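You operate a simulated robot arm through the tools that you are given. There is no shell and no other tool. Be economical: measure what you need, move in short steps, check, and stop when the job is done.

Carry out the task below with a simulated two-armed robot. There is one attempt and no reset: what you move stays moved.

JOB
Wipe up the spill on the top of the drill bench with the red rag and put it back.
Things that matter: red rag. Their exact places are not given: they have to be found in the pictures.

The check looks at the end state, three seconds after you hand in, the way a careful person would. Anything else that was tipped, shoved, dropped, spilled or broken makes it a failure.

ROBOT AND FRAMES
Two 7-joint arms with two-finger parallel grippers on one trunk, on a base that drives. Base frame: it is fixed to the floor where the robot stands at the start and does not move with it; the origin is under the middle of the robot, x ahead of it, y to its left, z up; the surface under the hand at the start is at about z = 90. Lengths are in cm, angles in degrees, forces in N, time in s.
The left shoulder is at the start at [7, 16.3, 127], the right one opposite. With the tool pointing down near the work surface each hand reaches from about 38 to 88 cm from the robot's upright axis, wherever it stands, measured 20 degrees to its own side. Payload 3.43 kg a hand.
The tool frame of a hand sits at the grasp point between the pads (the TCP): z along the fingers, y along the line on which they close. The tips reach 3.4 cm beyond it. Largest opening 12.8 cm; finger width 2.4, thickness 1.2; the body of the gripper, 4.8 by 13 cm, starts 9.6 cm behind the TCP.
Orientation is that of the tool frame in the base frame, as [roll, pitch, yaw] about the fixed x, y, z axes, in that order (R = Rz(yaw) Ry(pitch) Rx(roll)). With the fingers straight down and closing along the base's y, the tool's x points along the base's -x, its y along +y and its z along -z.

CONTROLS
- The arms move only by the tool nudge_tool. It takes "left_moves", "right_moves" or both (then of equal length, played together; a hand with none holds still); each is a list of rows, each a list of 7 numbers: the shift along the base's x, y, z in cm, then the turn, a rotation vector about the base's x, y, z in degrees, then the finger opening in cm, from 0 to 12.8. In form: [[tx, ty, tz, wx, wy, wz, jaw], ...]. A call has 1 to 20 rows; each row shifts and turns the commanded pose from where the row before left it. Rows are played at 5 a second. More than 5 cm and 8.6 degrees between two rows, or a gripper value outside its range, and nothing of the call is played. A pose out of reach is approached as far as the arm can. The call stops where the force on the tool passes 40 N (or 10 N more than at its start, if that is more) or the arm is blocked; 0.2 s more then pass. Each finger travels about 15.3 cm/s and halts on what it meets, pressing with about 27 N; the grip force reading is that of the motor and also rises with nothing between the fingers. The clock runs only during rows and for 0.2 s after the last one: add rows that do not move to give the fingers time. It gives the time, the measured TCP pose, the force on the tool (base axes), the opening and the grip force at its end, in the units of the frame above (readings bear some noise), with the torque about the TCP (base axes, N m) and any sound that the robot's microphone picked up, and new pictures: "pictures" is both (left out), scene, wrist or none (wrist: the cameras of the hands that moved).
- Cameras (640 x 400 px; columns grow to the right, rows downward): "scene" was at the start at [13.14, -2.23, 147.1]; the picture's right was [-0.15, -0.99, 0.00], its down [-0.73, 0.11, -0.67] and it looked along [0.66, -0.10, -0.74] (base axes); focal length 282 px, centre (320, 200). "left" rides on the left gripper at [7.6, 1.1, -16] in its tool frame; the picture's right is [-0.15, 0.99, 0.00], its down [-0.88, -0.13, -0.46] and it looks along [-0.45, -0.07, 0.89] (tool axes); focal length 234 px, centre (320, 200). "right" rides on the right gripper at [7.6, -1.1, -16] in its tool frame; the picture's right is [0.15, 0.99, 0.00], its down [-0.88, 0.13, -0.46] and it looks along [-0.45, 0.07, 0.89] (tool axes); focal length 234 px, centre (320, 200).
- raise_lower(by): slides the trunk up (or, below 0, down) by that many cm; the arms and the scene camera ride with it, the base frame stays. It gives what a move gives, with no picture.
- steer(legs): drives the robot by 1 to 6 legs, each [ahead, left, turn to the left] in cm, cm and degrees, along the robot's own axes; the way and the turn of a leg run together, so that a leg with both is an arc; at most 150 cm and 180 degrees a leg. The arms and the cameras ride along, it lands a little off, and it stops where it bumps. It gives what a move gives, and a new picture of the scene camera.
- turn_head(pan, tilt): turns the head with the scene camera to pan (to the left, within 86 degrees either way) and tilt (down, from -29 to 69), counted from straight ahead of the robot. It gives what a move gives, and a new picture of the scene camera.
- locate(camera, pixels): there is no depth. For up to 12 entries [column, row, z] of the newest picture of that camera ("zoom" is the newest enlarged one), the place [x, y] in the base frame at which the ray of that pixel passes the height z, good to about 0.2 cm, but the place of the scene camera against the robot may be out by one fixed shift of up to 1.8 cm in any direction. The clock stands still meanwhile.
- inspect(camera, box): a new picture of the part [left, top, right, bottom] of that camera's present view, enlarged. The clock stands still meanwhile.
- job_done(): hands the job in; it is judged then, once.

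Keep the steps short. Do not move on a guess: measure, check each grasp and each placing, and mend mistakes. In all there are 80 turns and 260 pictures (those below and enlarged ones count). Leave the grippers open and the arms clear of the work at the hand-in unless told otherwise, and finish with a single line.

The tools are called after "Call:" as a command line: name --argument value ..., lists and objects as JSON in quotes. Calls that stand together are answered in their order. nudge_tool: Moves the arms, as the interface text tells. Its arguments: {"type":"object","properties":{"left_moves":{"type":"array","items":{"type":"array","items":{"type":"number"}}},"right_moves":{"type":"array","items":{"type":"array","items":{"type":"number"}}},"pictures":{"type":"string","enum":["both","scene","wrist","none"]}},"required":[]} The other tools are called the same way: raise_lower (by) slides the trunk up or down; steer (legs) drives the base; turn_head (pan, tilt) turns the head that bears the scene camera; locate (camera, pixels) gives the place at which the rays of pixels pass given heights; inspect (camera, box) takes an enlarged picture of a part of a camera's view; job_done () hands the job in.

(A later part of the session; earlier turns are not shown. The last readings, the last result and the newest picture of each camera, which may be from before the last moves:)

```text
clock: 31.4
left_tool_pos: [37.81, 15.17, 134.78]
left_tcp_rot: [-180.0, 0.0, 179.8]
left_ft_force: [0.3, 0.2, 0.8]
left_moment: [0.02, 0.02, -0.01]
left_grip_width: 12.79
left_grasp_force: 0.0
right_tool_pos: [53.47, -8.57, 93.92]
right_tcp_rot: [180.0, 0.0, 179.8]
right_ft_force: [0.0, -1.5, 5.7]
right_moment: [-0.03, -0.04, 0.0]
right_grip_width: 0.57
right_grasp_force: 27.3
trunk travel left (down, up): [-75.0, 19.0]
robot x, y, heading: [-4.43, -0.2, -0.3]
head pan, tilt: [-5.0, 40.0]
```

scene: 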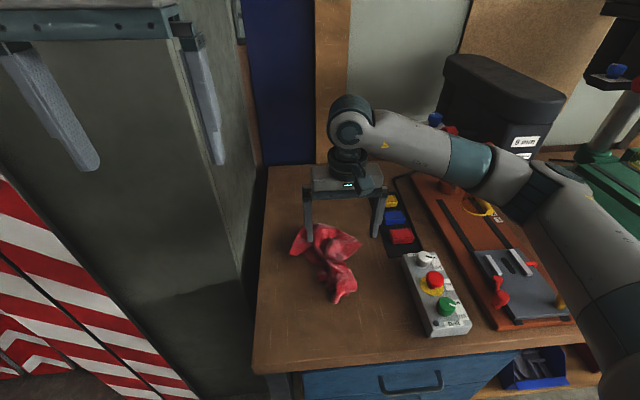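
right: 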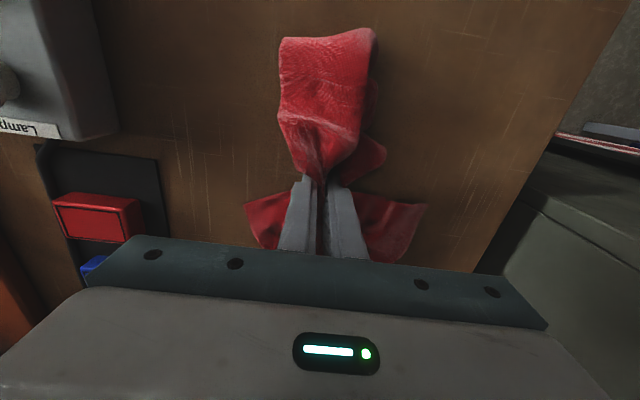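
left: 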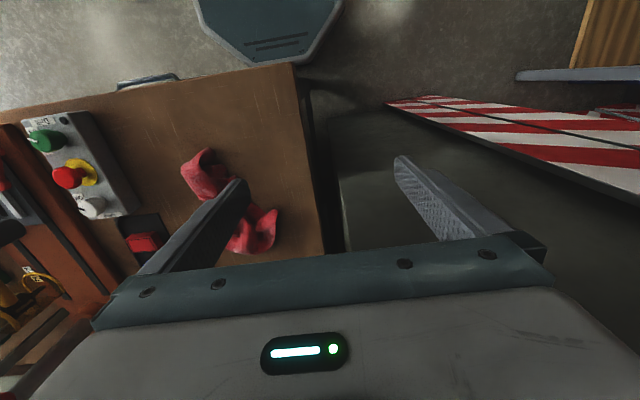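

The fingers hold cloth (opening 0.57, 27 N). I'll lift 16 cm straight up, slowly, and look beneath.

Call:
nudge_tool --right_moves '[[0, 0, 2, 0, 0, 0, 0], [0, 0, 3, 0, 0, 0, 0], [0, 0, 4, 0, 0, 0, 0], [0, 0, 4, 0, 0, 0, 0], [0, 0, 4, 0, 0, 0, 0], [0, 0, 3, 0, 0, 0, 0], [0, 0, 0, 0, 0, 0, 0]]' --pictures "both"

Call:
inspect --camera "scene" --box '[250, 150, 410, 350]'

```text
clock: 33.0
left_tool_pos: [37.84, 15.24, 134.79]
left_tcp_rot: [-180.0, -0.1, 179.9]
left_ft_force: [0.4, 0.4, 0.5]
left_moment: [0.0, -0.02, 0.02]
left_grip_width: 12.82
left_grasp_force: 0.0
right_tool_pos: [53.38, -8.53, 114.0]
right_tcp_rot: [180.0, -0.1, 179.8]
right_ft_force: [0.3, -0.2, 0.4]
right_moment: [0.03, -0.01, -0.04]
right_grip_width: 0.61
right_grasp_force: 26.9
trunk travel left (down, up): [-75.0, 19.0]
robot x, y, heading: [-4.53, -0.26, -0.1]
head pan, tilt: [-5.0, 40.0]
```

scene: 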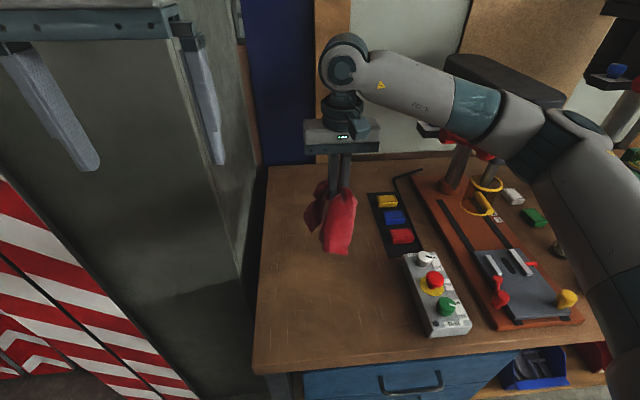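
right: 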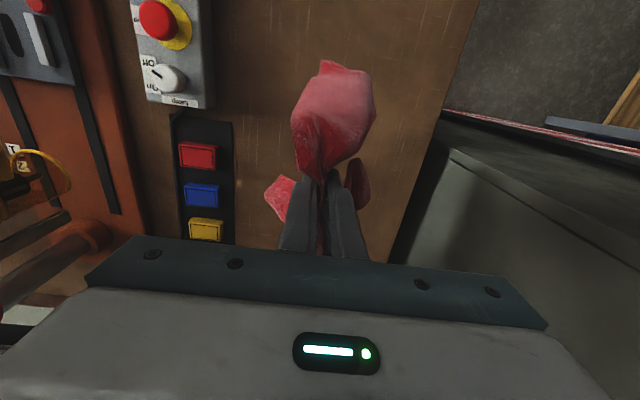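

```text
2.00 times, centred on (330, 250) of scene
```

zoom: 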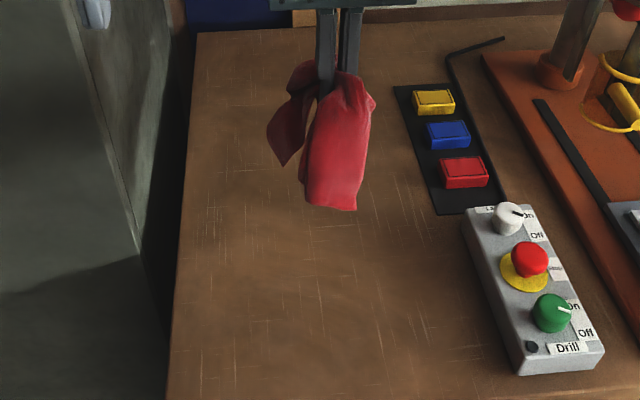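

The wood beneath the rag is dry. So the spill must be elsewhere. Holding the rag, I'll draw the right hand back and up, back off, and move right to study the middle of the bench closely.

Call:
nudge_tool --right_moves '[[-3, -1, 3, 0, 0, 0, 0], [-3, -1, 3, 0, 0, 0, 0], [-3, -2, 3, 0, 0, 0, 0], [-3, -3, 2, 0, 0, 0, 0], [-3, -3, 2, 0, 0, 0, 0], [-1, -4, 2, 0, 0, 0, 0], [0, -4, 2, 0, 0, 0, 0], [0, -4, 2, 0, 0, 0, 0]]' --pictures "none"

Call:
steer --legs '[[-22, 0, 0], [0, -72, 0]]'

Call:
turn_head --pan 0 --tilt 45

Call:
inspect --camera "scene" --box '[240, 60, 400, 220]'

Call:
inspect --camera "left" --box '[0, 0, 640, 400]'

```text
clock: 34.8
left_tool_pos: [37.66, 15.0, 134.98]
left_tcp_rot: [179.9, 0.1, 179.9]
left_ft_force: [0.4, 0.3, 0.7]
left_moment: [0.01, -0.01, -0.03]
left_grip_width: 12.79
left_grasp_force: 0.1
right_tool_pos: [37.26, -30.66, 132.94]
right_tcp_rot: [179.9, 0.0, 179.9]
right_ft_force: [-0.6, 0.8, -0.1]
right_moment: [0.02, -0.02, -0.06]
right_grip_width: 0.57
right_grasp_force: 27.6
trunk travel left (down, up): [-75.0, 19.0]
robot x, y, heading: [-4.48, 0.03, -0.1]
head pan, tilt: [-5.0, 40.0]
```

```text
clock: 40.0
left_tool_pos: [15.53, -56.44, 134.79]
left_tcp_rot: [179.9, -0.1, 179.6]
left_ft_force: [0.4, -0.1, 0.3]
left_moment: [-0.02, -0.04, 0.04]
left_grip_width: 12.79
left_grasp_force: 0.1
right_tool_pos: [14.79, -102.14, 133.14]
right_tcp_rot: [-180.0, 0.0, 179.6]
right_ft_force: [0.0, 0.0, 0.2]
right_moment: [-0.01, 0.0, -0.04]
right_grip_width: 0.58
right_grasp_force: 26.8
trunk travel left (down, up): [-75.0, 19.0]
robot x, y, heading: [-26.76, -71.51, -0.2]
head pan, tilt: [-5.0, 40.0]
```

scene: 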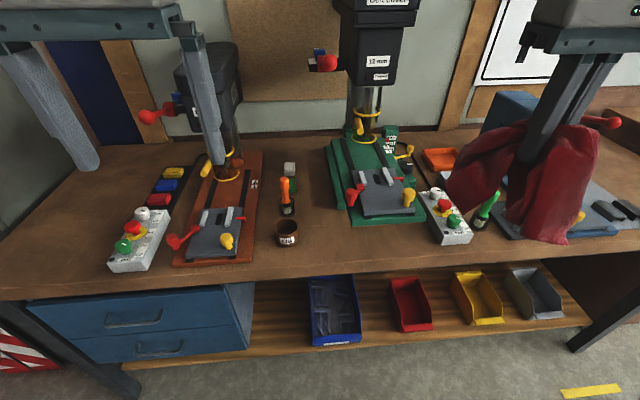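

```text
clock: 40.7
left_tool_pos: [15.37, -56.7, 134.84]
left_tcp_rot: [-180.0, 0.0, 179.6]
left_ft_force: [0.7, 0.0, -0.5]
left_moment: [0.04, -0.03, -0.03]
left_grip_width: 12.81
left_grasp_force: 0.0
right_tool_pos: [14.73, -102.35, 133.03]
right_tcp_rot: [180.0, -0.1, 179.6]
right_ft_force: [0.1, 0.5, 0.0]
right_moment: [0.02, 0.0, -0.01]
right_grip_width: 0.55
right_grasp_force: 26.7
trunk travel left (down, up): [-75.0, 19.0]
robot x, y, heading: [-26.99, -71.42, -0.4]
head pan, tilt: [0.0, 45.0]
```

scene: 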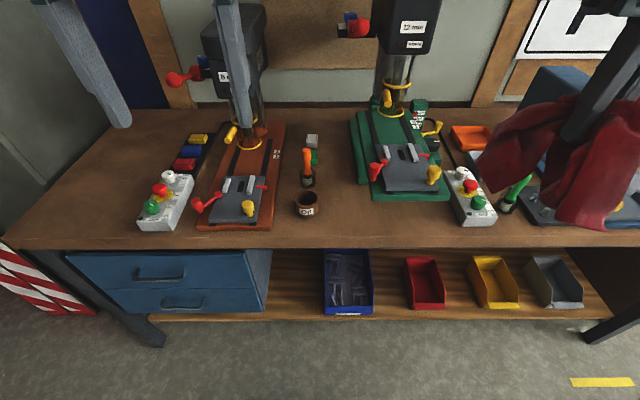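

```text
2.50 times, centred on (320, 140) of scene
```

zoom: 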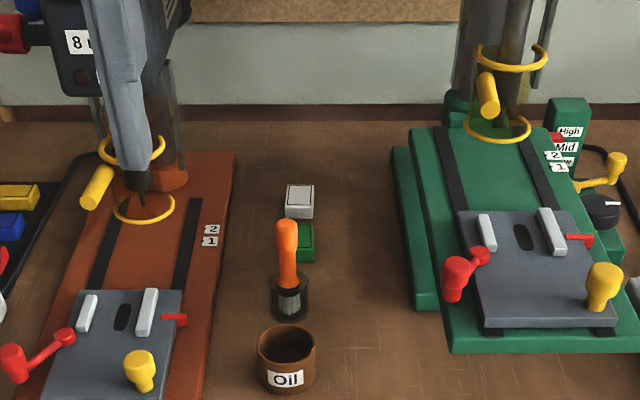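

```text
1.00 times, centred on (320, 200) of left (not enlarged: the box is as wide or as high as the picture)
```

zoom: 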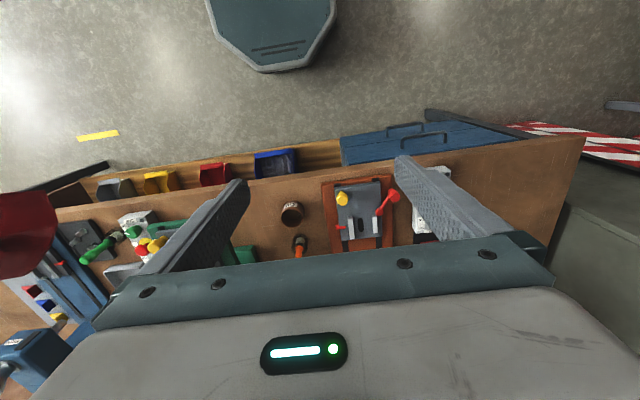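

The wood between the orange brush and the green base looks darker. I'll zoom there strongly.

Call:
inspect --camera "scene" --box '[290, 110, 380, 240]'

Call:
inspect --camera "scene" --box '[40, 100, 200, 250]'

Call:
inspect --camera "left" --box '[220, 160, 420, 280]'

```text
3.08 times, centred on (335, 175) of scene
```

zoom: 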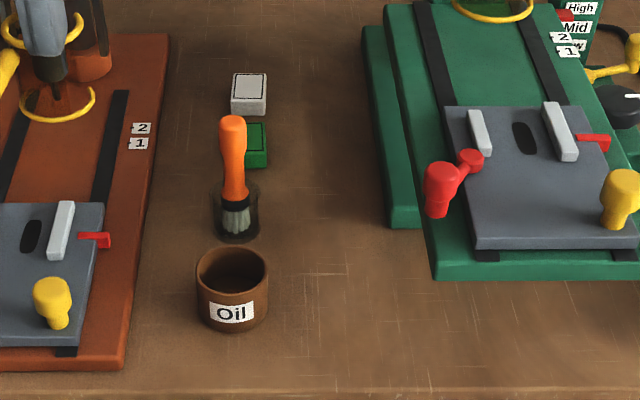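

```text
2.67 times, centred on (120, 175) of scene
```

zoom: 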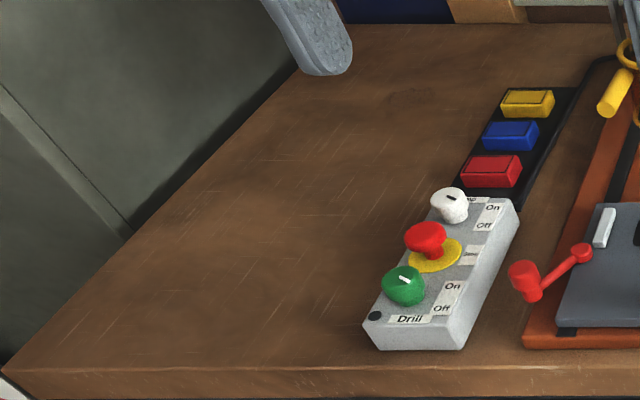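

```text
3.20 times, centred on (320, 220) of left
```

zoom: 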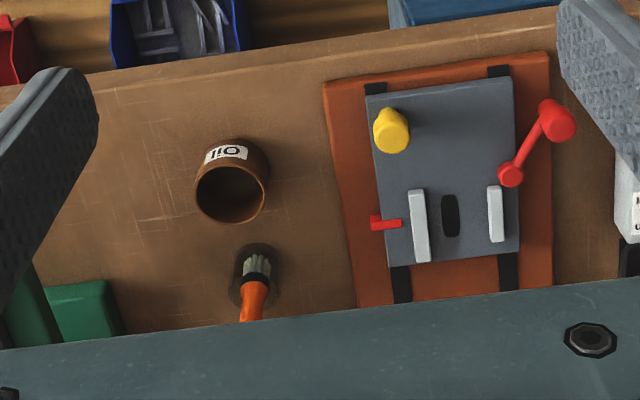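

A faint dark patch shows at zoom (405,97), i.e. scene (152,136), behind where the rag lay. I'll enlarge and locate it.

Call:
inspect --camera "scene" --box '[120, 115, 190, 160]'

Call:
locate --camera "scene" --pixels '[[142, 136, 90], [152, 136, 90], [163, 136, 90], [152, 131, 90], [152, 141, 90], [200, 135, 91]]'

```text
8.89 times, centred on (155, 138) of scene
```

zoom: 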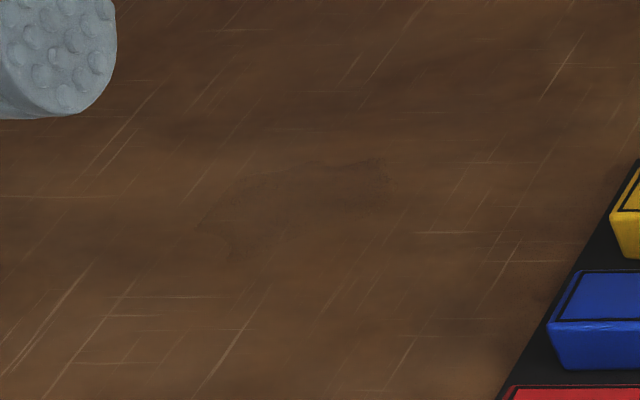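

```text
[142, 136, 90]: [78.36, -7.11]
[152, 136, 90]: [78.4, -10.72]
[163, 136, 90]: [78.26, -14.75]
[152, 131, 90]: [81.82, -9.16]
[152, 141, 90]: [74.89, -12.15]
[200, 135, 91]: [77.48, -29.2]
```

It has a stained, irregular edge: a faint film about 8 cm wide near (77, −11). I'll drive back to the left end, then forward, to verify it up close.

Call:
steer --legs '[[0, 72, 0.3], [26, 0, 0]]'

Call:
turn_head --pan -8 --tilt 45

Call:
inspect --camera "scene" --box '[250, 120, 410, 230]'

```text
clock: 46.0
left_tool_pos: [41.15, 15.11, 134.94]
left_tcp_rot: [-180.0, 0.1, 179.8]
left_ft_force: [-0.2, -0.7, -0.3]
left_moment: [-0.02, -0.05, 0.04]
left_grip_width: 12.81
left_grasp_force: 0.0
right_tool_pos: [40.76, -30.53, 133.08]
right_tcp_rot: [179.9, 0.2, 179.7]
right_ft_force: [0.4, 0.3, 0.0]
right_moment: [-0.02, -0.02, -0.04]
right_grip_width: 0.57
right_grasp_force: 27.2
trunk travel left (down, up): [-75.0, 19.0]
robot x, y, heading: [-0.57, -0.26, -0.2]
head pan, tilt: [0.0, 45.0]
```

scene: 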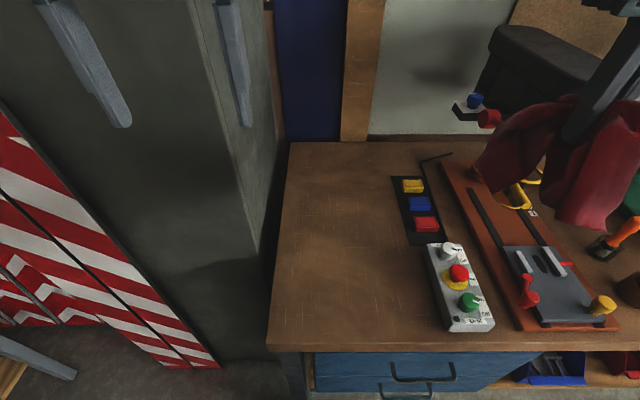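

```text
clock: 46.7
left_tool_pos: [41.42, 14.97, 134.7]
left_tcp_rot: [180.0, 0.0, 179.8]
left_ft_force: [-0.2, -0.8, 0.1]
left_moment: [-0.03, -0.01, 0.01]
left_grip_width: 12.79
left_grasp_force: 0.0
right_tool_pos: [41.08, -30.54, 132.91]
right_tcp_rot: [-180.0, 0.0, 179.8]
right_ft_force: [0.5, 0.5, -0.4]
right_moment: [0.0, 0.0, -0.02]
right_grip_width: 0.53
right_grasp_force: 26.9
trunk travel left (down, up): [-75.0, 19.0]
robot x, y, heading: [-1.13, -0.32, -0.2]
head pan, tilt: [-8.0, 45.0]
```

scene: 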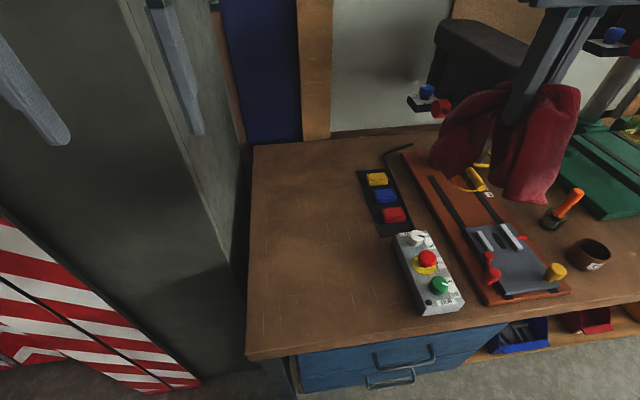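

```text
3.64 times, centred on (330, 175) of scene
```

zoom: 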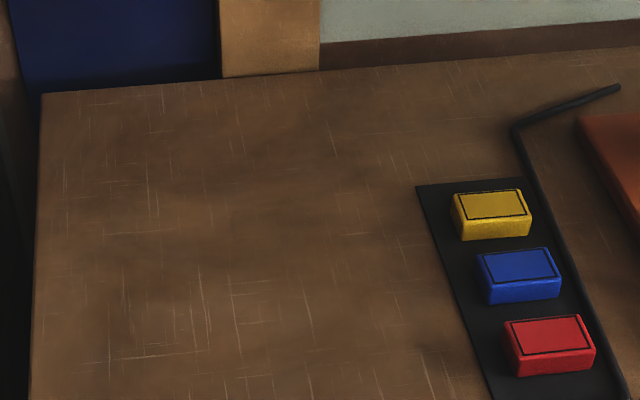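

I'll find where (77,−11) lies in this picture and enlarge it further.

Call:
locate --camera "zoom" --pixels '[[280, 200, 90], [240, 230, 90], [330, 180, 90], [280, 240, 90]]'

Call:
inspect --camera "scene" --box '[285, 160, 345, 200]'

Call:
inspect --camera "scene" --box '[255, 190, 400, 300]'

```text
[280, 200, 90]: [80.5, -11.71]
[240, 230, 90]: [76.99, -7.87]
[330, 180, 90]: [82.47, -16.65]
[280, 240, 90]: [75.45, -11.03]
```

```text
10.00 times, centred on (315, 180) of scene
```

zoom: 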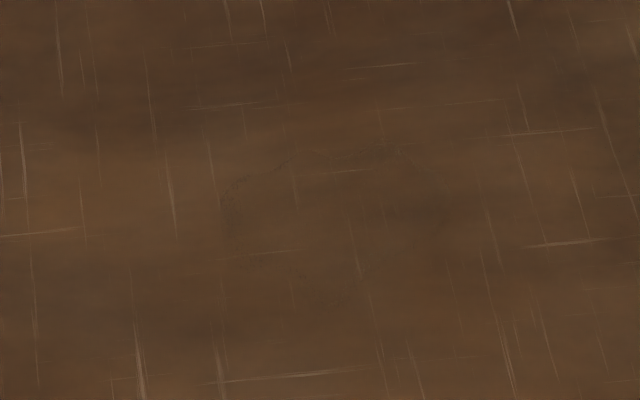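

```text
3.64 times, centred on (328, 245) of scene
```

zoom: 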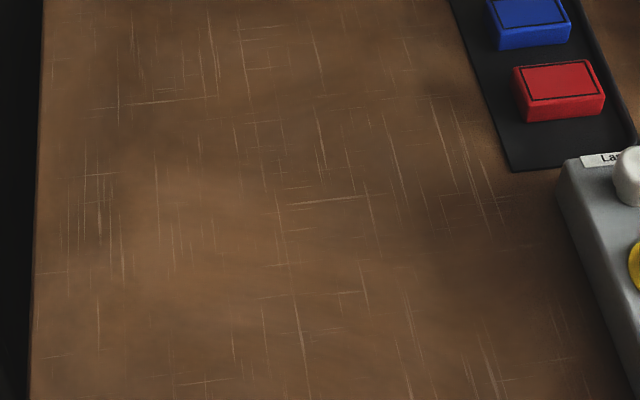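

I see a faint closed outline (about x 76–82, y −8 to −17): a clear, thin spill. To confirm, I'll look from above with the free left hand's camera.

Call:
nudge_tool --left_moves '[[0, -4, -2, 0, 0, 0, 12.8], [2, -4, -2, 0, 0, 0, 12.8], [3, -3, -2, 0, 0, 0, 12.8], [3, -2, -3, 0, 0, 0, 12.8], [3, -2, -3, 0, 0, 0, 12.8], [3, -2, -3, 0, 0, 0, 12.8], [3, 0, -3, 0, 0, 0, 12.8], [0, 0, 0, 0, 0, 0, 12.8]]' --pictures "both"

Call:
inspect --camera "left" --box '[200, 80, 460, 260]'

```text
clock: 48.7
left_tool_pos: [54.42, -1.04, 119.79]
left_tcp_rot: [180.0, 3.4, 179.9]
left_ft_force: [-0.3, -0.8, 0.8]
left_moment: [-0.01, 0.0, 0.03]
left_grip_width: 12.79
left_grasp_force: 0.0
right_tool_pos: [37.67, -29.55, 133.92]
right_tcp_rot: [179.7, 1.3, -178.8]
right_ft_force: [0.0, -0.4, -0.4]
right_moment: [-0.02, -0.01, -0.01]
right_grip_width: 0.55
right_grasp_force: 27.4
trunk travel left (down, up): [-75.0, 19.0]
robot x, y, heading: [-2.1, 0.54, 1.5]
head pan, tilt: [-8.0, 45.0]
stopped in row 8 (left hand): the arm was blocked; the commanded pose is now the measured one
```

scene: 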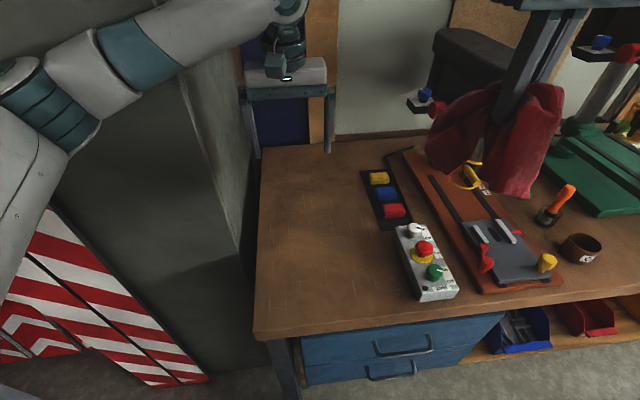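
left: 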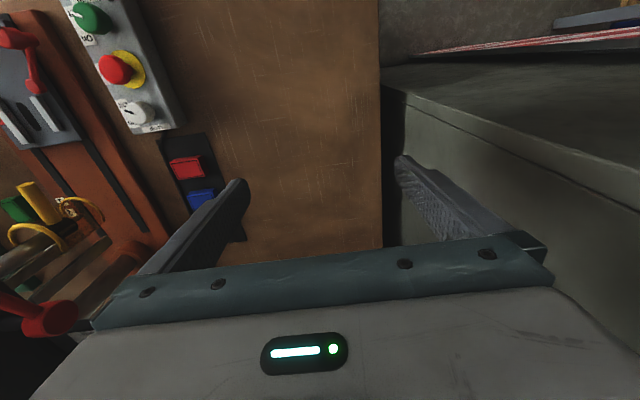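

```text
2.22 times, centred on (330, 170) of left
```

zoom: 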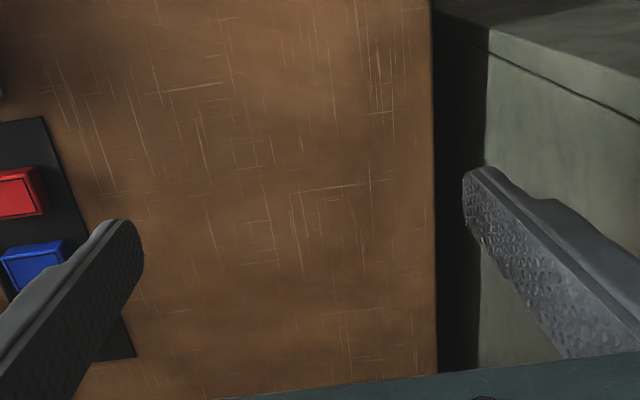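

The left elbow met the cabinet and turned the base slightly. I'll back the left hand off the way it came.

Call:
nudge_tool --left_moves '[[-3, 0, 3, 0, 0, 0, 12.8], [-3, 1, 3, 0, 0, 0, 12.8], [-3, 2, 3, 0, 0, 0, 12.8], [-3, 3, 3, 0, 0, 0, 12.8], [-2, 3, 2, 0, 0, 0, 12.8], [0, 3, 0, 0, 0, 0, 12.8], [0, 0, 0, 0, 0, 0, 12.8]]' --pictures "scene"

```text
refused: row 4 steps farther than a row can; nothing moved
```

Call:
nudge_tool --left_moves '[[-3, 0, 3, 0, 0, 0, 12.8], [-3, 1, 3, 0, 0, 0, 12.8], [-3, 2, 3, 0, 0, 0, 12.8], [-2.5, 3, 2.5, 0, 0, 0, 12.8], [-2, 3, 2, 0, 0, 0, 12.8], [0, 3, 0, 0, 0, 0, 12.8], [0, 0, 0, 0, 0, 0, 12.8]]' --pictures "scene"

```text
clock: 50.3
left_tool_pos: [45.15, 11.56, 130.75]
left_tcp_rot: [-179.9, 0.5, -179.6]
left_ft_force: [0.3, 0.2, 0.0]
left_moment: [0.0, 0.03, 0.01]
left_grip_width: 12.81
left_grasp_force: 0.0
right_tool_pos: [41.9, -29.48, 132.76]
right_tcp_rot: [180.0, -0.4, -179.3]
right_ft_force: [1.0, 0.0, -0.5]
right_moment: [0.0, 0.04, -0.02]
right_grip_width: 0.52
right_grasp_force: 27.1
trunk travel left (down, up): [-75.0, 19.0]
robot x, y, heading: [-0.97, 0.11, 0.7]
head pan, tilt: [-8.0, 45.0]
```

scene: 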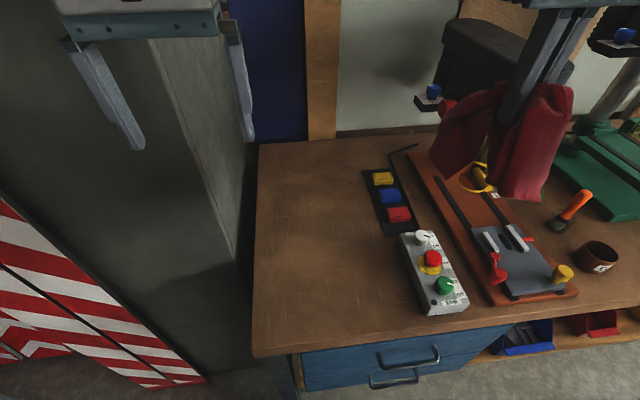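

The base sprang back, and the cabinet looks unmoved. I'll draw the left hand a bit further back and then re-view the spill.

Call:
nudge_tool --left_moves '[[-4, 0, 0, 0, 0, 0, 12.8], [-4, 0, 0, 0, 0, 0, 12.8], [0, 0, 0, 0, 0, 0, 12.8]]' --pictures "scene"

Call:
inspect --camera "scene" --box '[286, 150, 350, 190]'

Call:
locate --camera "zoom" --pixels '[[220, 200, 90], [320, 150, 90], [450, 220, 90], [320, 300, 90], [320, 200, 90], [220, 300, 90]]'

```text
clock: 51.1
left_tool_pos: [37.2, 11.5, 130.64]
left_tcp_rot: [-179.9, 0.7, -179.7]
left_ft_force: [0.3, -0.3, -0.7]
left_moment: [-0.02, 0.01, -0.01]
left_grip_width: 12.77
left_grasp_force: 0.1
right_tool_pos: [41.73, -29.43, 132.85]
right_tcp_rot: [-180.0, -0.3, -179.3]
right_ft_force: [0.6, -0.2, 0.3]
right_moment: [0.03, 0.07, -0.03]
right_grip_width: 0.55
right_grasp_force: 26.8
trunk travel left (down, up): [-75.0, 19.0]
robot x, y, heading: [-1.2, 0.21, 0.7]
head pan, tilt: [-8.0, 45.0]
```

scene: 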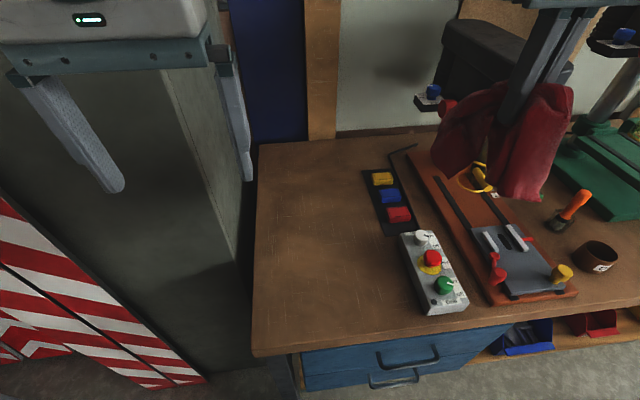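

```text
10.00 times, centred on (318, 170) of scene
```

zoom: 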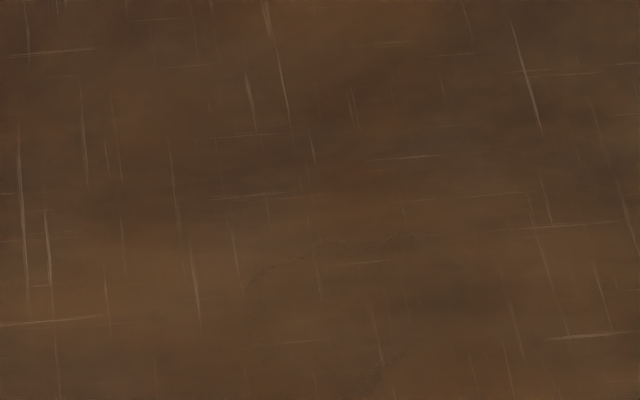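

```text
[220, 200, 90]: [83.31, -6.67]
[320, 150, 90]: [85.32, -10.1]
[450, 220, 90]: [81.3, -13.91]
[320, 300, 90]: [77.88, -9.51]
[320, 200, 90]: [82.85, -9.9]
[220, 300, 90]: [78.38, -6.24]
```

The outline's upper edge appears at zoom rows 235–285. I'll shift the zoom down to cover the whole patch.

Call:
inspect --camera "scene" --box '[290, 165, 354, 205]'

Call:
locate --camera "zoom" --pixels '[[200, 130, 90], [360, 90, 90], [440, 160, 90], [200, 300, 90], [320, 200, 90], [440, 300, 90], [320, 300, 90]]'

```text
10.00 times, centred on (322, 185) of scene
```

zoom: 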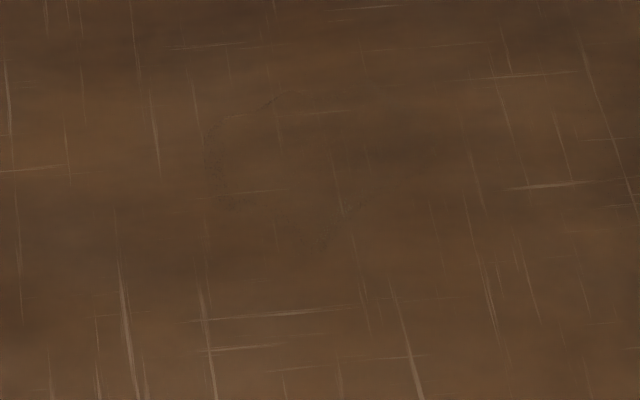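

```text
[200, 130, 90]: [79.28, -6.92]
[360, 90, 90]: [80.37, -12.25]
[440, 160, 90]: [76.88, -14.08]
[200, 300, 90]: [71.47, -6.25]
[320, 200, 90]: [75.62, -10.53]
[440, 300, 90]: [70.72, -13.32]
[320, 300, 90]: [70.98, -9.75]
```

The clear film lies at about x 73–81, y −7 to −15. Before reaching in, I'll check the clearance to the drill's red handle (ball at scene (444,107)), blue knob (433,92) and the block mat.

Call:
locate --camera "scene" --pixels '[[444, 107, 110], [444, 107, 115], [444, 107, 120], [444, 107, 130], [433, 92, 120], [415, 103, 115], [415, 103, 120], [362, 170, 90], [386, 236, 90], [374, 180, 92]]'

Call:
inspect --camera "scene" --box '[380, 60, 500, 160]'

```text
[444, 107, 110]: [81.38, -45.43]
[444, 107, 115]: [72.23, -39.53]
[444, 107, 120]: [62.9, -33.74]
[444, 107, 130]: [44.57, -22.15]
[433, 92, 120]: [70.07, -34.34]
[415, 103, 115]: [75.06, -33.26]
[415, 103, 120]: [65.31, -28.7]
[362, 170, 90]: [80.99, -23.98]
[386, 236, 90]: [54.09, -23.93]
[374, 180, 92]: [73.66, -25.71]
```

```text
4.00 times, centred on (440, 110) of scene
```

zoom: 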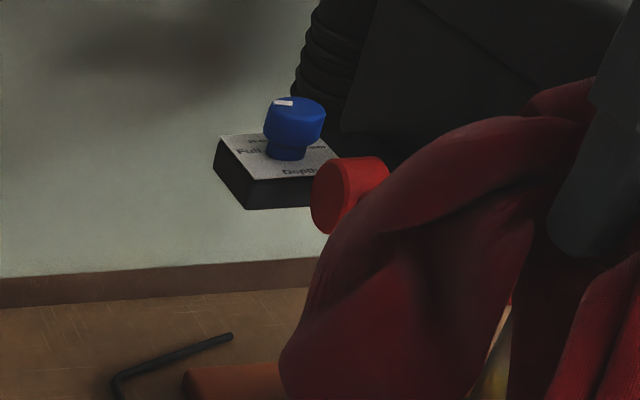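

The handle/knob sit near (62–70, −30…−36, 118), right of my path; the mat's left edge is at y −24. I'll check the floor clearance on my left (panel foot at (203,377)) in case I shift left.

Call:
locate --camera "scene" --pixels '[[203, 377, 0], [150, 387, 0], [238, 262, 90], [245, 330, 60], [253, 140, 90]]'

Call:
turn_head --pan 35 --tilt 50

```text
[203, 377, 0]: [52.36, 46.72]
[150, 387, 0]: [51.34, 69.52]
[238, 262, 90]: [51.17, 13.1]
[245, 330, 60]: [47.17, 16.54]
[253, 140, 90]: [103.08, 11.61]
```

```text
clock: 52.2
left_tool_pos: [37.14, 11.31, 130.81]
left_tcp_rot: [-179.8, 0.6, -179.7]
left_ft_force: [-0.4, -0.1, -0.3]
left_moment: [0.0, 0.02, -0.02]
left_grip_width: 12.81
left_grasp_force: 0.1
right_tool_pos: [41.69, -29.5, 132.82]
right_tcp_rot: [-179.9, -0.1, -179.2]
right_ft_force: [-0.5, -0.5, -0.8]
right_moment: [0.01, 0.03, -0.01]
right_grip_width: 0.58
right_grasp_force: 27.0
trunk travel left (down, up): [-75.0, 19.0]
robot x, y, heading: [-1.54, 0.65, 1.0]
head pan, tilt: [35.0, 50.0]
```

scene: 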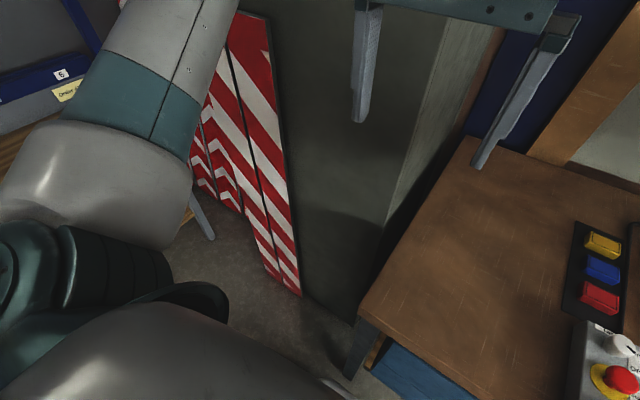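

The floor to the left is clear, so shifting 8 cm left gives the right arm a straighter reach away from the drill.

Call:
steer --legs '[[1, 8, -0.8]]'

Call:
turn_head --pan -12 --tilt 42

Call:
nudge_tool --right_moves '[[0, 4, 0, 0, 0, 0, 0], [0, 4, -1, 0, 0, 0, 0], [4, 2, -2, 0, 0, 0, 0], [4, 0, -2, 0, 0, 0, 0], [4, 0, -2, 0, 0, 0, 0], [4, 0, -2, 0, 0, 0, 0], [0, 0, 0, 0, 0, 0, 0]]' --pictures "both"

```text
clock: 53.3
left_tool_pos: [38.11, 18.42, 130.7]
left_tcp_rot: [179.9, 0.7, 179.4]
left_ft_force: [-0.2, -0.4, -0.2]
left_moment: [0.02, 0.03, -0.01]
left_grip_width: 12.8
left_grasp_force: 0.1
right_tool_pos: [42.18, -22.56, 132.61]
right_tcp_rot: [179.8, -0.2, 179.8]
right_ft_force: [-0.5, 0.4, 0.8]
right_moment: [0.05, 0.02, -0.03]
right_grip_width: 0.56
right_grasp_force: 26.6
trunk travel left (down, up): [-75.0, 19.0]
robot x, y, heading: [0.35, 8.32, -0.2]
head pan, tilt: [35.0, 50.0]
```

scene: 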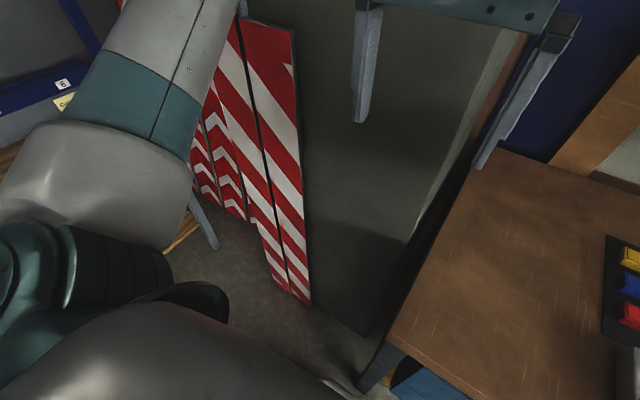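

```text
clock: 54.4
left_tool_pos: [38.18, 18.48, 130.82]
left_tcp_rot: [180.0, 0.7, 179.4]
left_ft_force: [-1.0, -0.6, 0.0]
left_moment: [0.01, 0.01, 0.03]
left_grip_width: 12.81
left_grasp_force: 0.1
right_tool_pos: [42.19, -22.36, 132.74]
right_tcp_rot: [179.8, -0.2, 179.8]
right_ft_force: [-0.4, 0.2, -0.4]
right_moment: [0.03, -0.01, 0.0]
right_grip_width: 0.57
right_grasp_force: 27.3
trunk travel left (down, up): [-75.0, 19.0]
robot x, y, heading: [-0.27, 8.08, 0.0]
head pan, tilt: [-12.0, 42.0]
```

scene: 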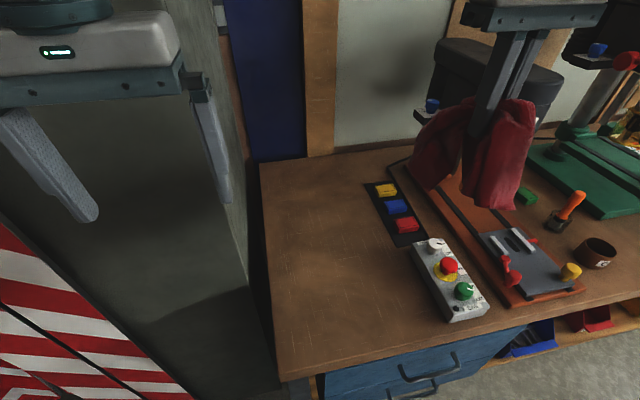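

```text
clock: 56.0
left_tool_pos: [38.03, 18.65, 130.78]
left_tcp_rot: [-179.9, 0.7, 179.4]
left_ft_force: [-0.1, 0.2, -0.3]
left_moment: [0.0, -0.04, 0.0]
left_grip_width: 12.79
left_grasp_force: 0.0
right_tool_pos: [58.29, -12.27, 123.92]
right_tcp_rot: [-180.0, -0.2, 179.9]
right_ft_force: [-1.0, 0.4, -1.0]
right_moment: [-0.01, -0.02, -0.01]
right_grip_width: 0.55
right_grasp_force: 27.2
trunk travel left (down, up): [-75.0, 19.0]
robot x, y, heading: [-0.23, 7.91, -0.2]
head pan, tilt: [-12.0, 42.0]
```

scene: 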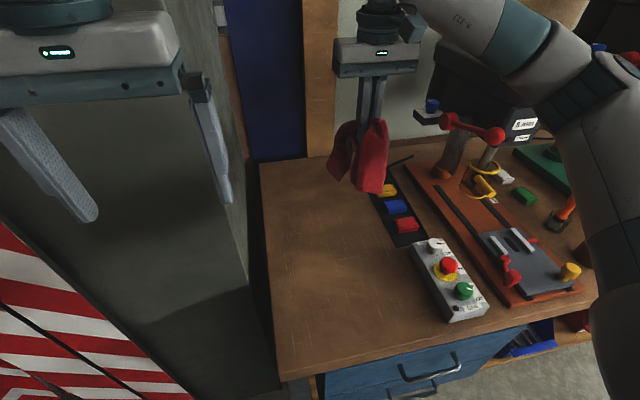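
right: 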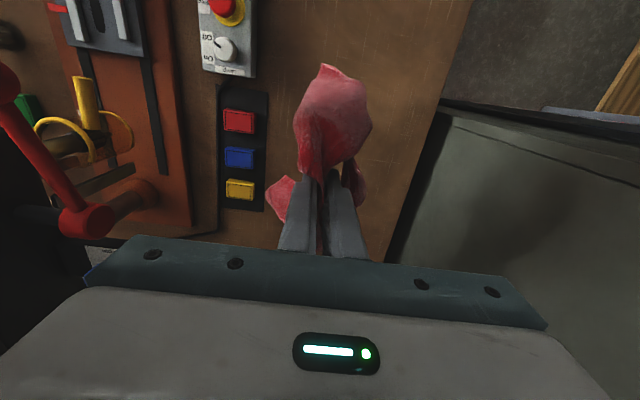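

The arm is free and the hand is well left of the drill. Before going on I'll re-view the spill spot from here.

Call:
inspect --camera "scene" --box '[290, 165, 370, 215]'

Call:
locate --camera "zoom" --pixels '[[160, 100, 90], [320, 100, 90], [480, 100, 90], [160, 200, 90], [320, 200, 90], [480, 200, 90], [160, 300, 90], [320, 300, 90]]'

Call:
inspect --camera "scene" --box '[390, 0, 640, 200]'

```text
8.00 times, centred on (330, 190) of scene
```

zoom: 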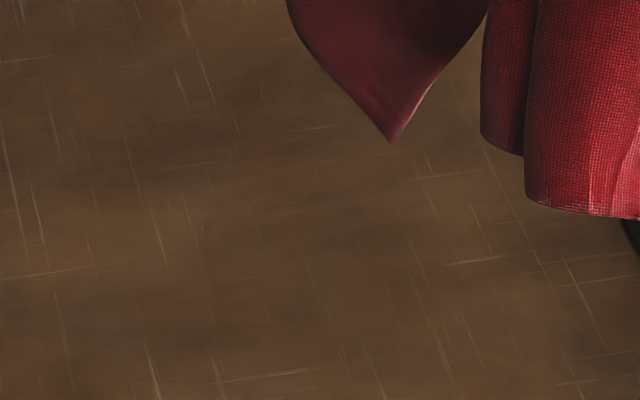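

```text
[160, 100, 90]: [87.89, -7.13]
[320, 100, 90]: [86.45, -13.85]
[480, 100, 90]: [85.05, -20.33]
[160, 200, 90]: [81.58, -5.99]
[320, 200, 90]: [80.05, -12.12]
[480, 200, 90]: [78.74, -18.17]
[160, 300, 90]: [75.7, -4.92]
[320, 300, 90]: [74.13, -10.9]
```

```text
2.00 times, centred on (515, 100) of scene
```

zoom: 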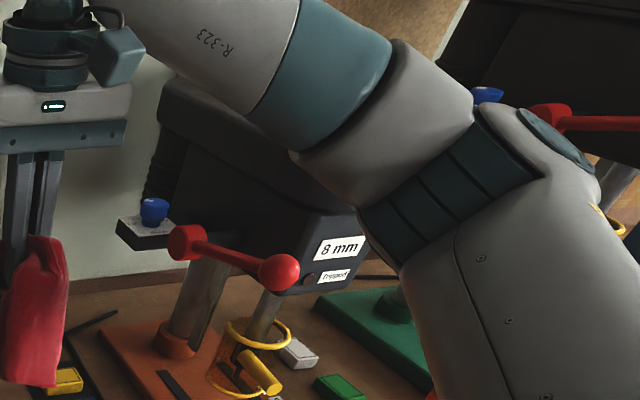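

The arm link is nearer to me than the drill. I'll advance 10 cm forward at this height and look again before lowering.

Call:
nudge_tool --right_moves '[[3, 0, 0, 0, 0, 0, 0], [3, 0, 0, 0, 0, 0, 0], [3, 0, 0, 0, 0, 0, 0], [3, 0, -1, 0, 0, 0, 0], [0, 0, 0, 0, 0, 0, 0]]' --pictures "scene"

Call:
inspect --camera "left" --box '[0, 0, 640, 400]'

```text
clock: 57.2
left_tool_pos: [38.08, 18.62, 130.78]
left_tcp_rot: [-179.9, 0.7, 179.4]
left_ft_force: [-0.4, -0.5, 0.3]
left_moment: [0.0, 0.0, 0.01]
left_grip_width: 12.76
left_grasp_force: 0.0
right_tool_pos: [70.21, -12.17, 123.03]
right_tcp_rot: [-180.0, -0.3, 179.8]
right_ft_force: [0.1, 0.1, -0.2]
right_moment: [0.02, -0.03, -0.05]
right_grip_width: 0.56
right_grasp_force: 27.2
trunk travel left (down, up): [-75.0, 19.0]
robot x, y, heading: [-0.37, 7.92, -0.2]
head pan, tilt: [-12.0, 42.0]
```

scene: 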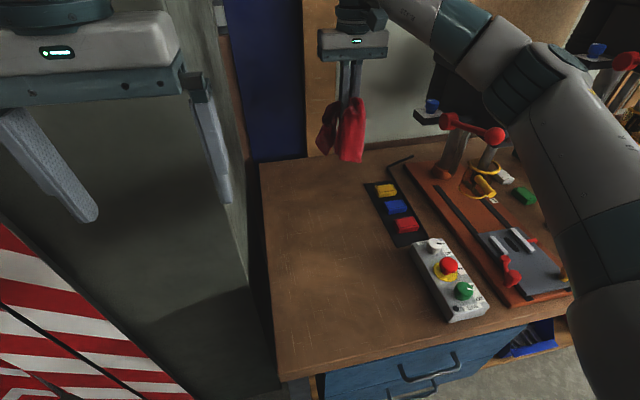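

```text
1.00 times, centred on (320, 200) of left (not enlarged: the box is as wide or as high as the picture)
```

zoom: 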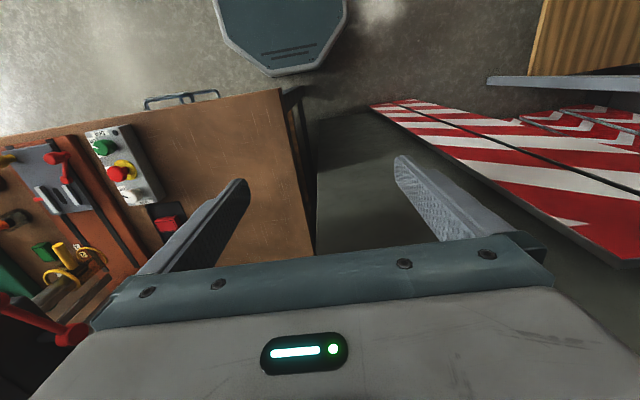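

The elbow is around (46, −32, 133), and would come down toward the drill's handle ball. Raising the trunk 16 cm keeps the elbow higher while the hand goes down; I'll do that and measure the handle.

Call:
raise_lower --by 16

Call:
turn_head --pan -12 --tilt 48

```text
clock: 59.0
left_tool_pos: [38.3, 18.61, 146.82]
left_tcp_rot: [-179.9, 0.8, 179.4]
left_ft_force: [0.9, 0.4, 0.4]
left_moment: [0.03, -0.02, 0.0]
left_grip_width: 12.8
left_grasp_force: 0.2
right_tool_pos: [70.33, -12.28, 138.8]
right_tcp_rot: [179.9, -0.3, 179.8]
right_ft_force: [-0.3, 0.2, -0.8]
right_moment: [0.02, -0.05, -0.02]
right_grip_width: 0.57
right_grasp_force: 27.0
trunk travel left (down, up): [-91.0, 3.0]
robot x, y, heading: [-0.23, 8.0, -0.2]
head pan, tilt: [-12.0, 42.0]
```

```text
clock: 59.7
left_tool_pos: [38.14, 18.65, 146.76]
left_tcp_rot: [-179.9, 0.7, 179.4]
left_ft_force: [0.0, 0.2, 0.4]
left_moment: [-0.02, 0.01, -0.01]
left_grip_width: 12.79
left_grasp_force: 0.2
right_tool_pos: [70.3, -12.22, 138.8]
right_tcp_rot: [-180.0, -0.3, 179.8]
right_ft_force: [0.8, 0.3, 0.4]
right_moment: [0.03, 0.02, -0.02]
right_grip_width: 0.55
right_grasp_force: 26.8
trunk travel left (down, up): [-91.0, 3.0]
robot x, y, heading: [-0.53, 8.07, -0.3]
head pan, tilt: [-12.0, 48.0]
```

scene: 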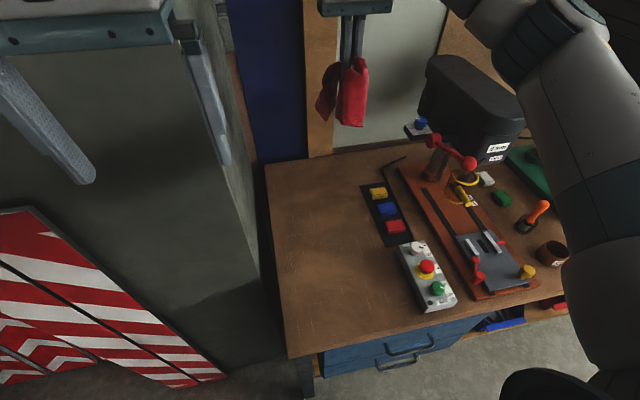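

I'll measure the handle ball (470,163) and hub (433,140) rays here, and take a zoom of the spill region from this steeper view.

Call:
locate --camera "scene" --pixels '[[470, 163, 110], [470, 163, 115], [470, 163, 120], [433, 140, 115], [433, 140, 120], [433, 140, 110], [512, 90, 130], [512, 90, 140], [430, 62, 140]]'

Call:
inspect --camera "scene" --box '[275, 160, 371, 220]'

```text
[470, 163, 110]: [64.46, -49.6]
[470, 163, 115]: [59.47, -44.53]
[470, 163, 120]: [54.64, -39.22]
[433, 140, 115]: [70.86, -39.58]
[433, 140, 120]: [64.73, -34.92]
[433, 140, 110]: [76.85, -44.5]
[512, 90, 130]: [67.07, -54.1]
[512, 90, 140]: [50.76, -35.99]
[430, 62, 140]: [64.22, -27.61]
```

```text
6.67 times, centred on (323, 190) of scene
```

zoom: 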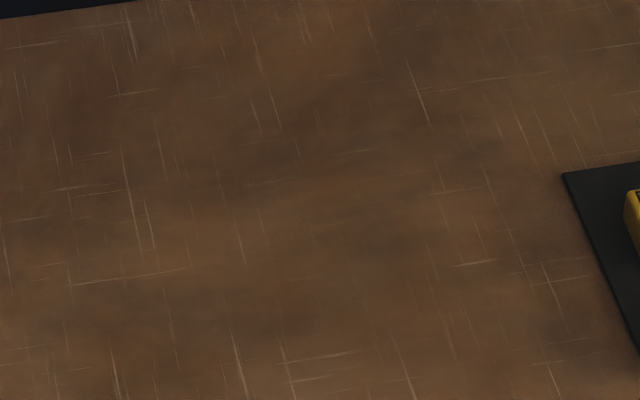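

Handle ball is at about (56, −41, 118), hub (64, −35, 120). I'll go forward to x 77 and descend to z 112 in steps, then check.

Call:
nudge_tool --right_moves '[[3.3, 1, -1, 0, 0, 0, 0], [3.4, 0, -2, 0, 0, 0, 0], [0, 0, -4, 0, 0, 0, 0], [0, 0, -4, 0, 0, 0, 0], [0, 0, -4, 0, 0, 0, 0], [0, 0, -4, 0, 0, 0, 0], [0, 0, -4, 0, 0, 0, 0], [0, 0, -4, 0, 0, 0, 0], [0, 0, 0, 0, 0, 0, 0]]' --pictures "both"

```text
clock: 61.7
left_tool_pos: [38.13, 18.75, 146.79]
left_tcp_rot: [-179.9, 0.8, 179.4]
left_ft_force: [0.4, 0.2, 0.1]
left_moment: [-0.01, 0.0, -0.01]
left_grip_width: 12.82
left_grasp_force: 0.1
right_tool_pos: [76.93, -11.13, 111.89]
right_tcp_rot: [-180.0, -0.3, 179.7]
right_ft_force: [-0.2, 0.3, -0.5]
right_moment: [-0.01, 0.03, -0.03]
right_grip_width: 0.58
right_grasp_force: 27.2
trunk travel left (down, up): [-91.0, 3.0]
robot x, y, heading: [-0.58, 8.2, -0.1]
head pan, tilt: [-12.0, 48.0]
```

scene: 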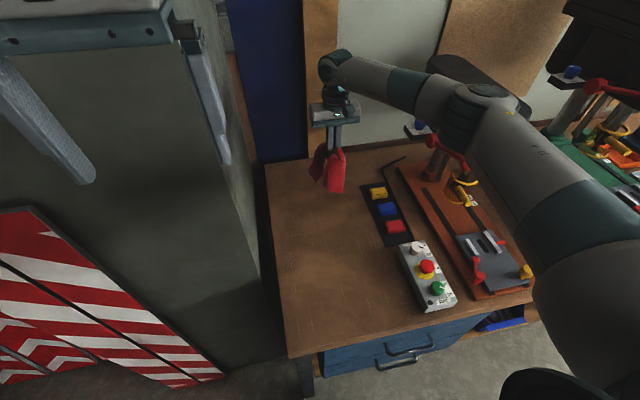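
right: 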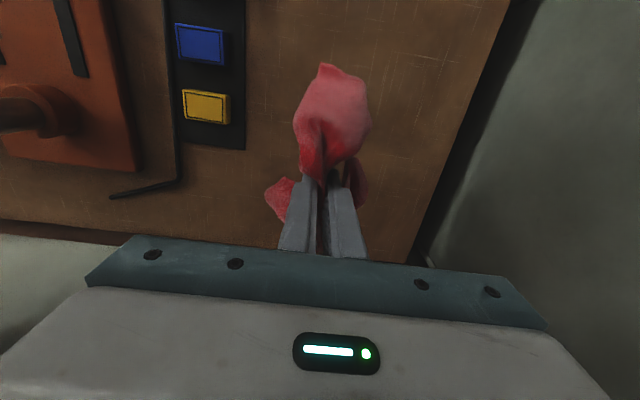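

Clear still: elbow estimated near (51, −30, 138). I'll descend 12 more and look.

Call:
nudge_tool --right_moves '[[0, 0, -3, 0, 0, 0, 0], [0, 0, -3, 0, 0, 0, 0], [0, 0, -3, 0, 0, 0, 0], [0, 0, -3, 0, 0, 0, 0], [0, 0, 0, 0, 0, 0, 0]]' --pictures "both"

Call:
inspect --camera "scene" --box '[300, 40, 540, 220]'

```text
clock: 62.9
left_tool_pos: [38.19, 18.62, 146.74]
left_tcp_rot: [-179.9, 0.7, 179.4]
left_ft_force: [0.4, -0.4, 0.2]
left_moment: [0.02, 0.0, 0.0]
left_grip_width: 12.8
left_grasp_force: 0.1
right_tool_pos: [76.9, -11.32, 99.85]
right_tcp_rot: [-179.9, -0.2, 179.8]
right_ft_force: [0.2, -0.3, -0.5]
right_moment: [-0.03, 0.0, -0.01]
right_grip_width: 0.56
right_grasp_force: 26.8
trunk travel left (down, up): [-91.0, 3.0]
robot x, y, heading: [0.17, 8.28, 0.2]
head pan, tilt: [-12.0, 48.0]
```

scene: 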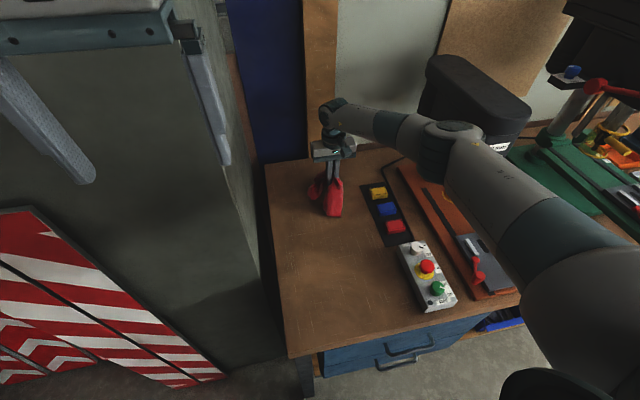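
right: 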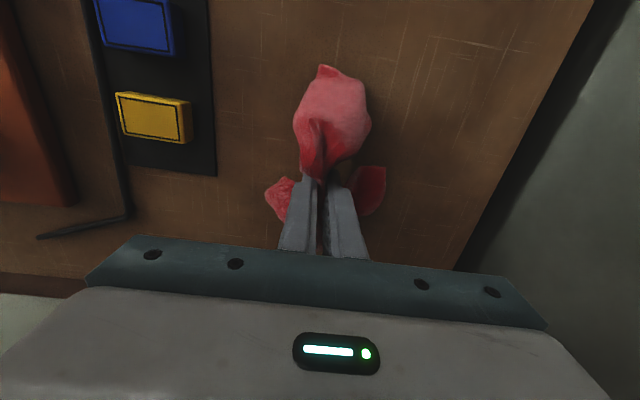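

```text
2.22 times, centred on (420, 130) of scene
```

zoom: 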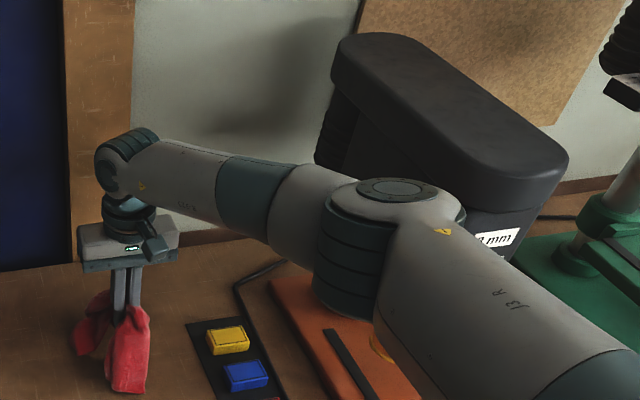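

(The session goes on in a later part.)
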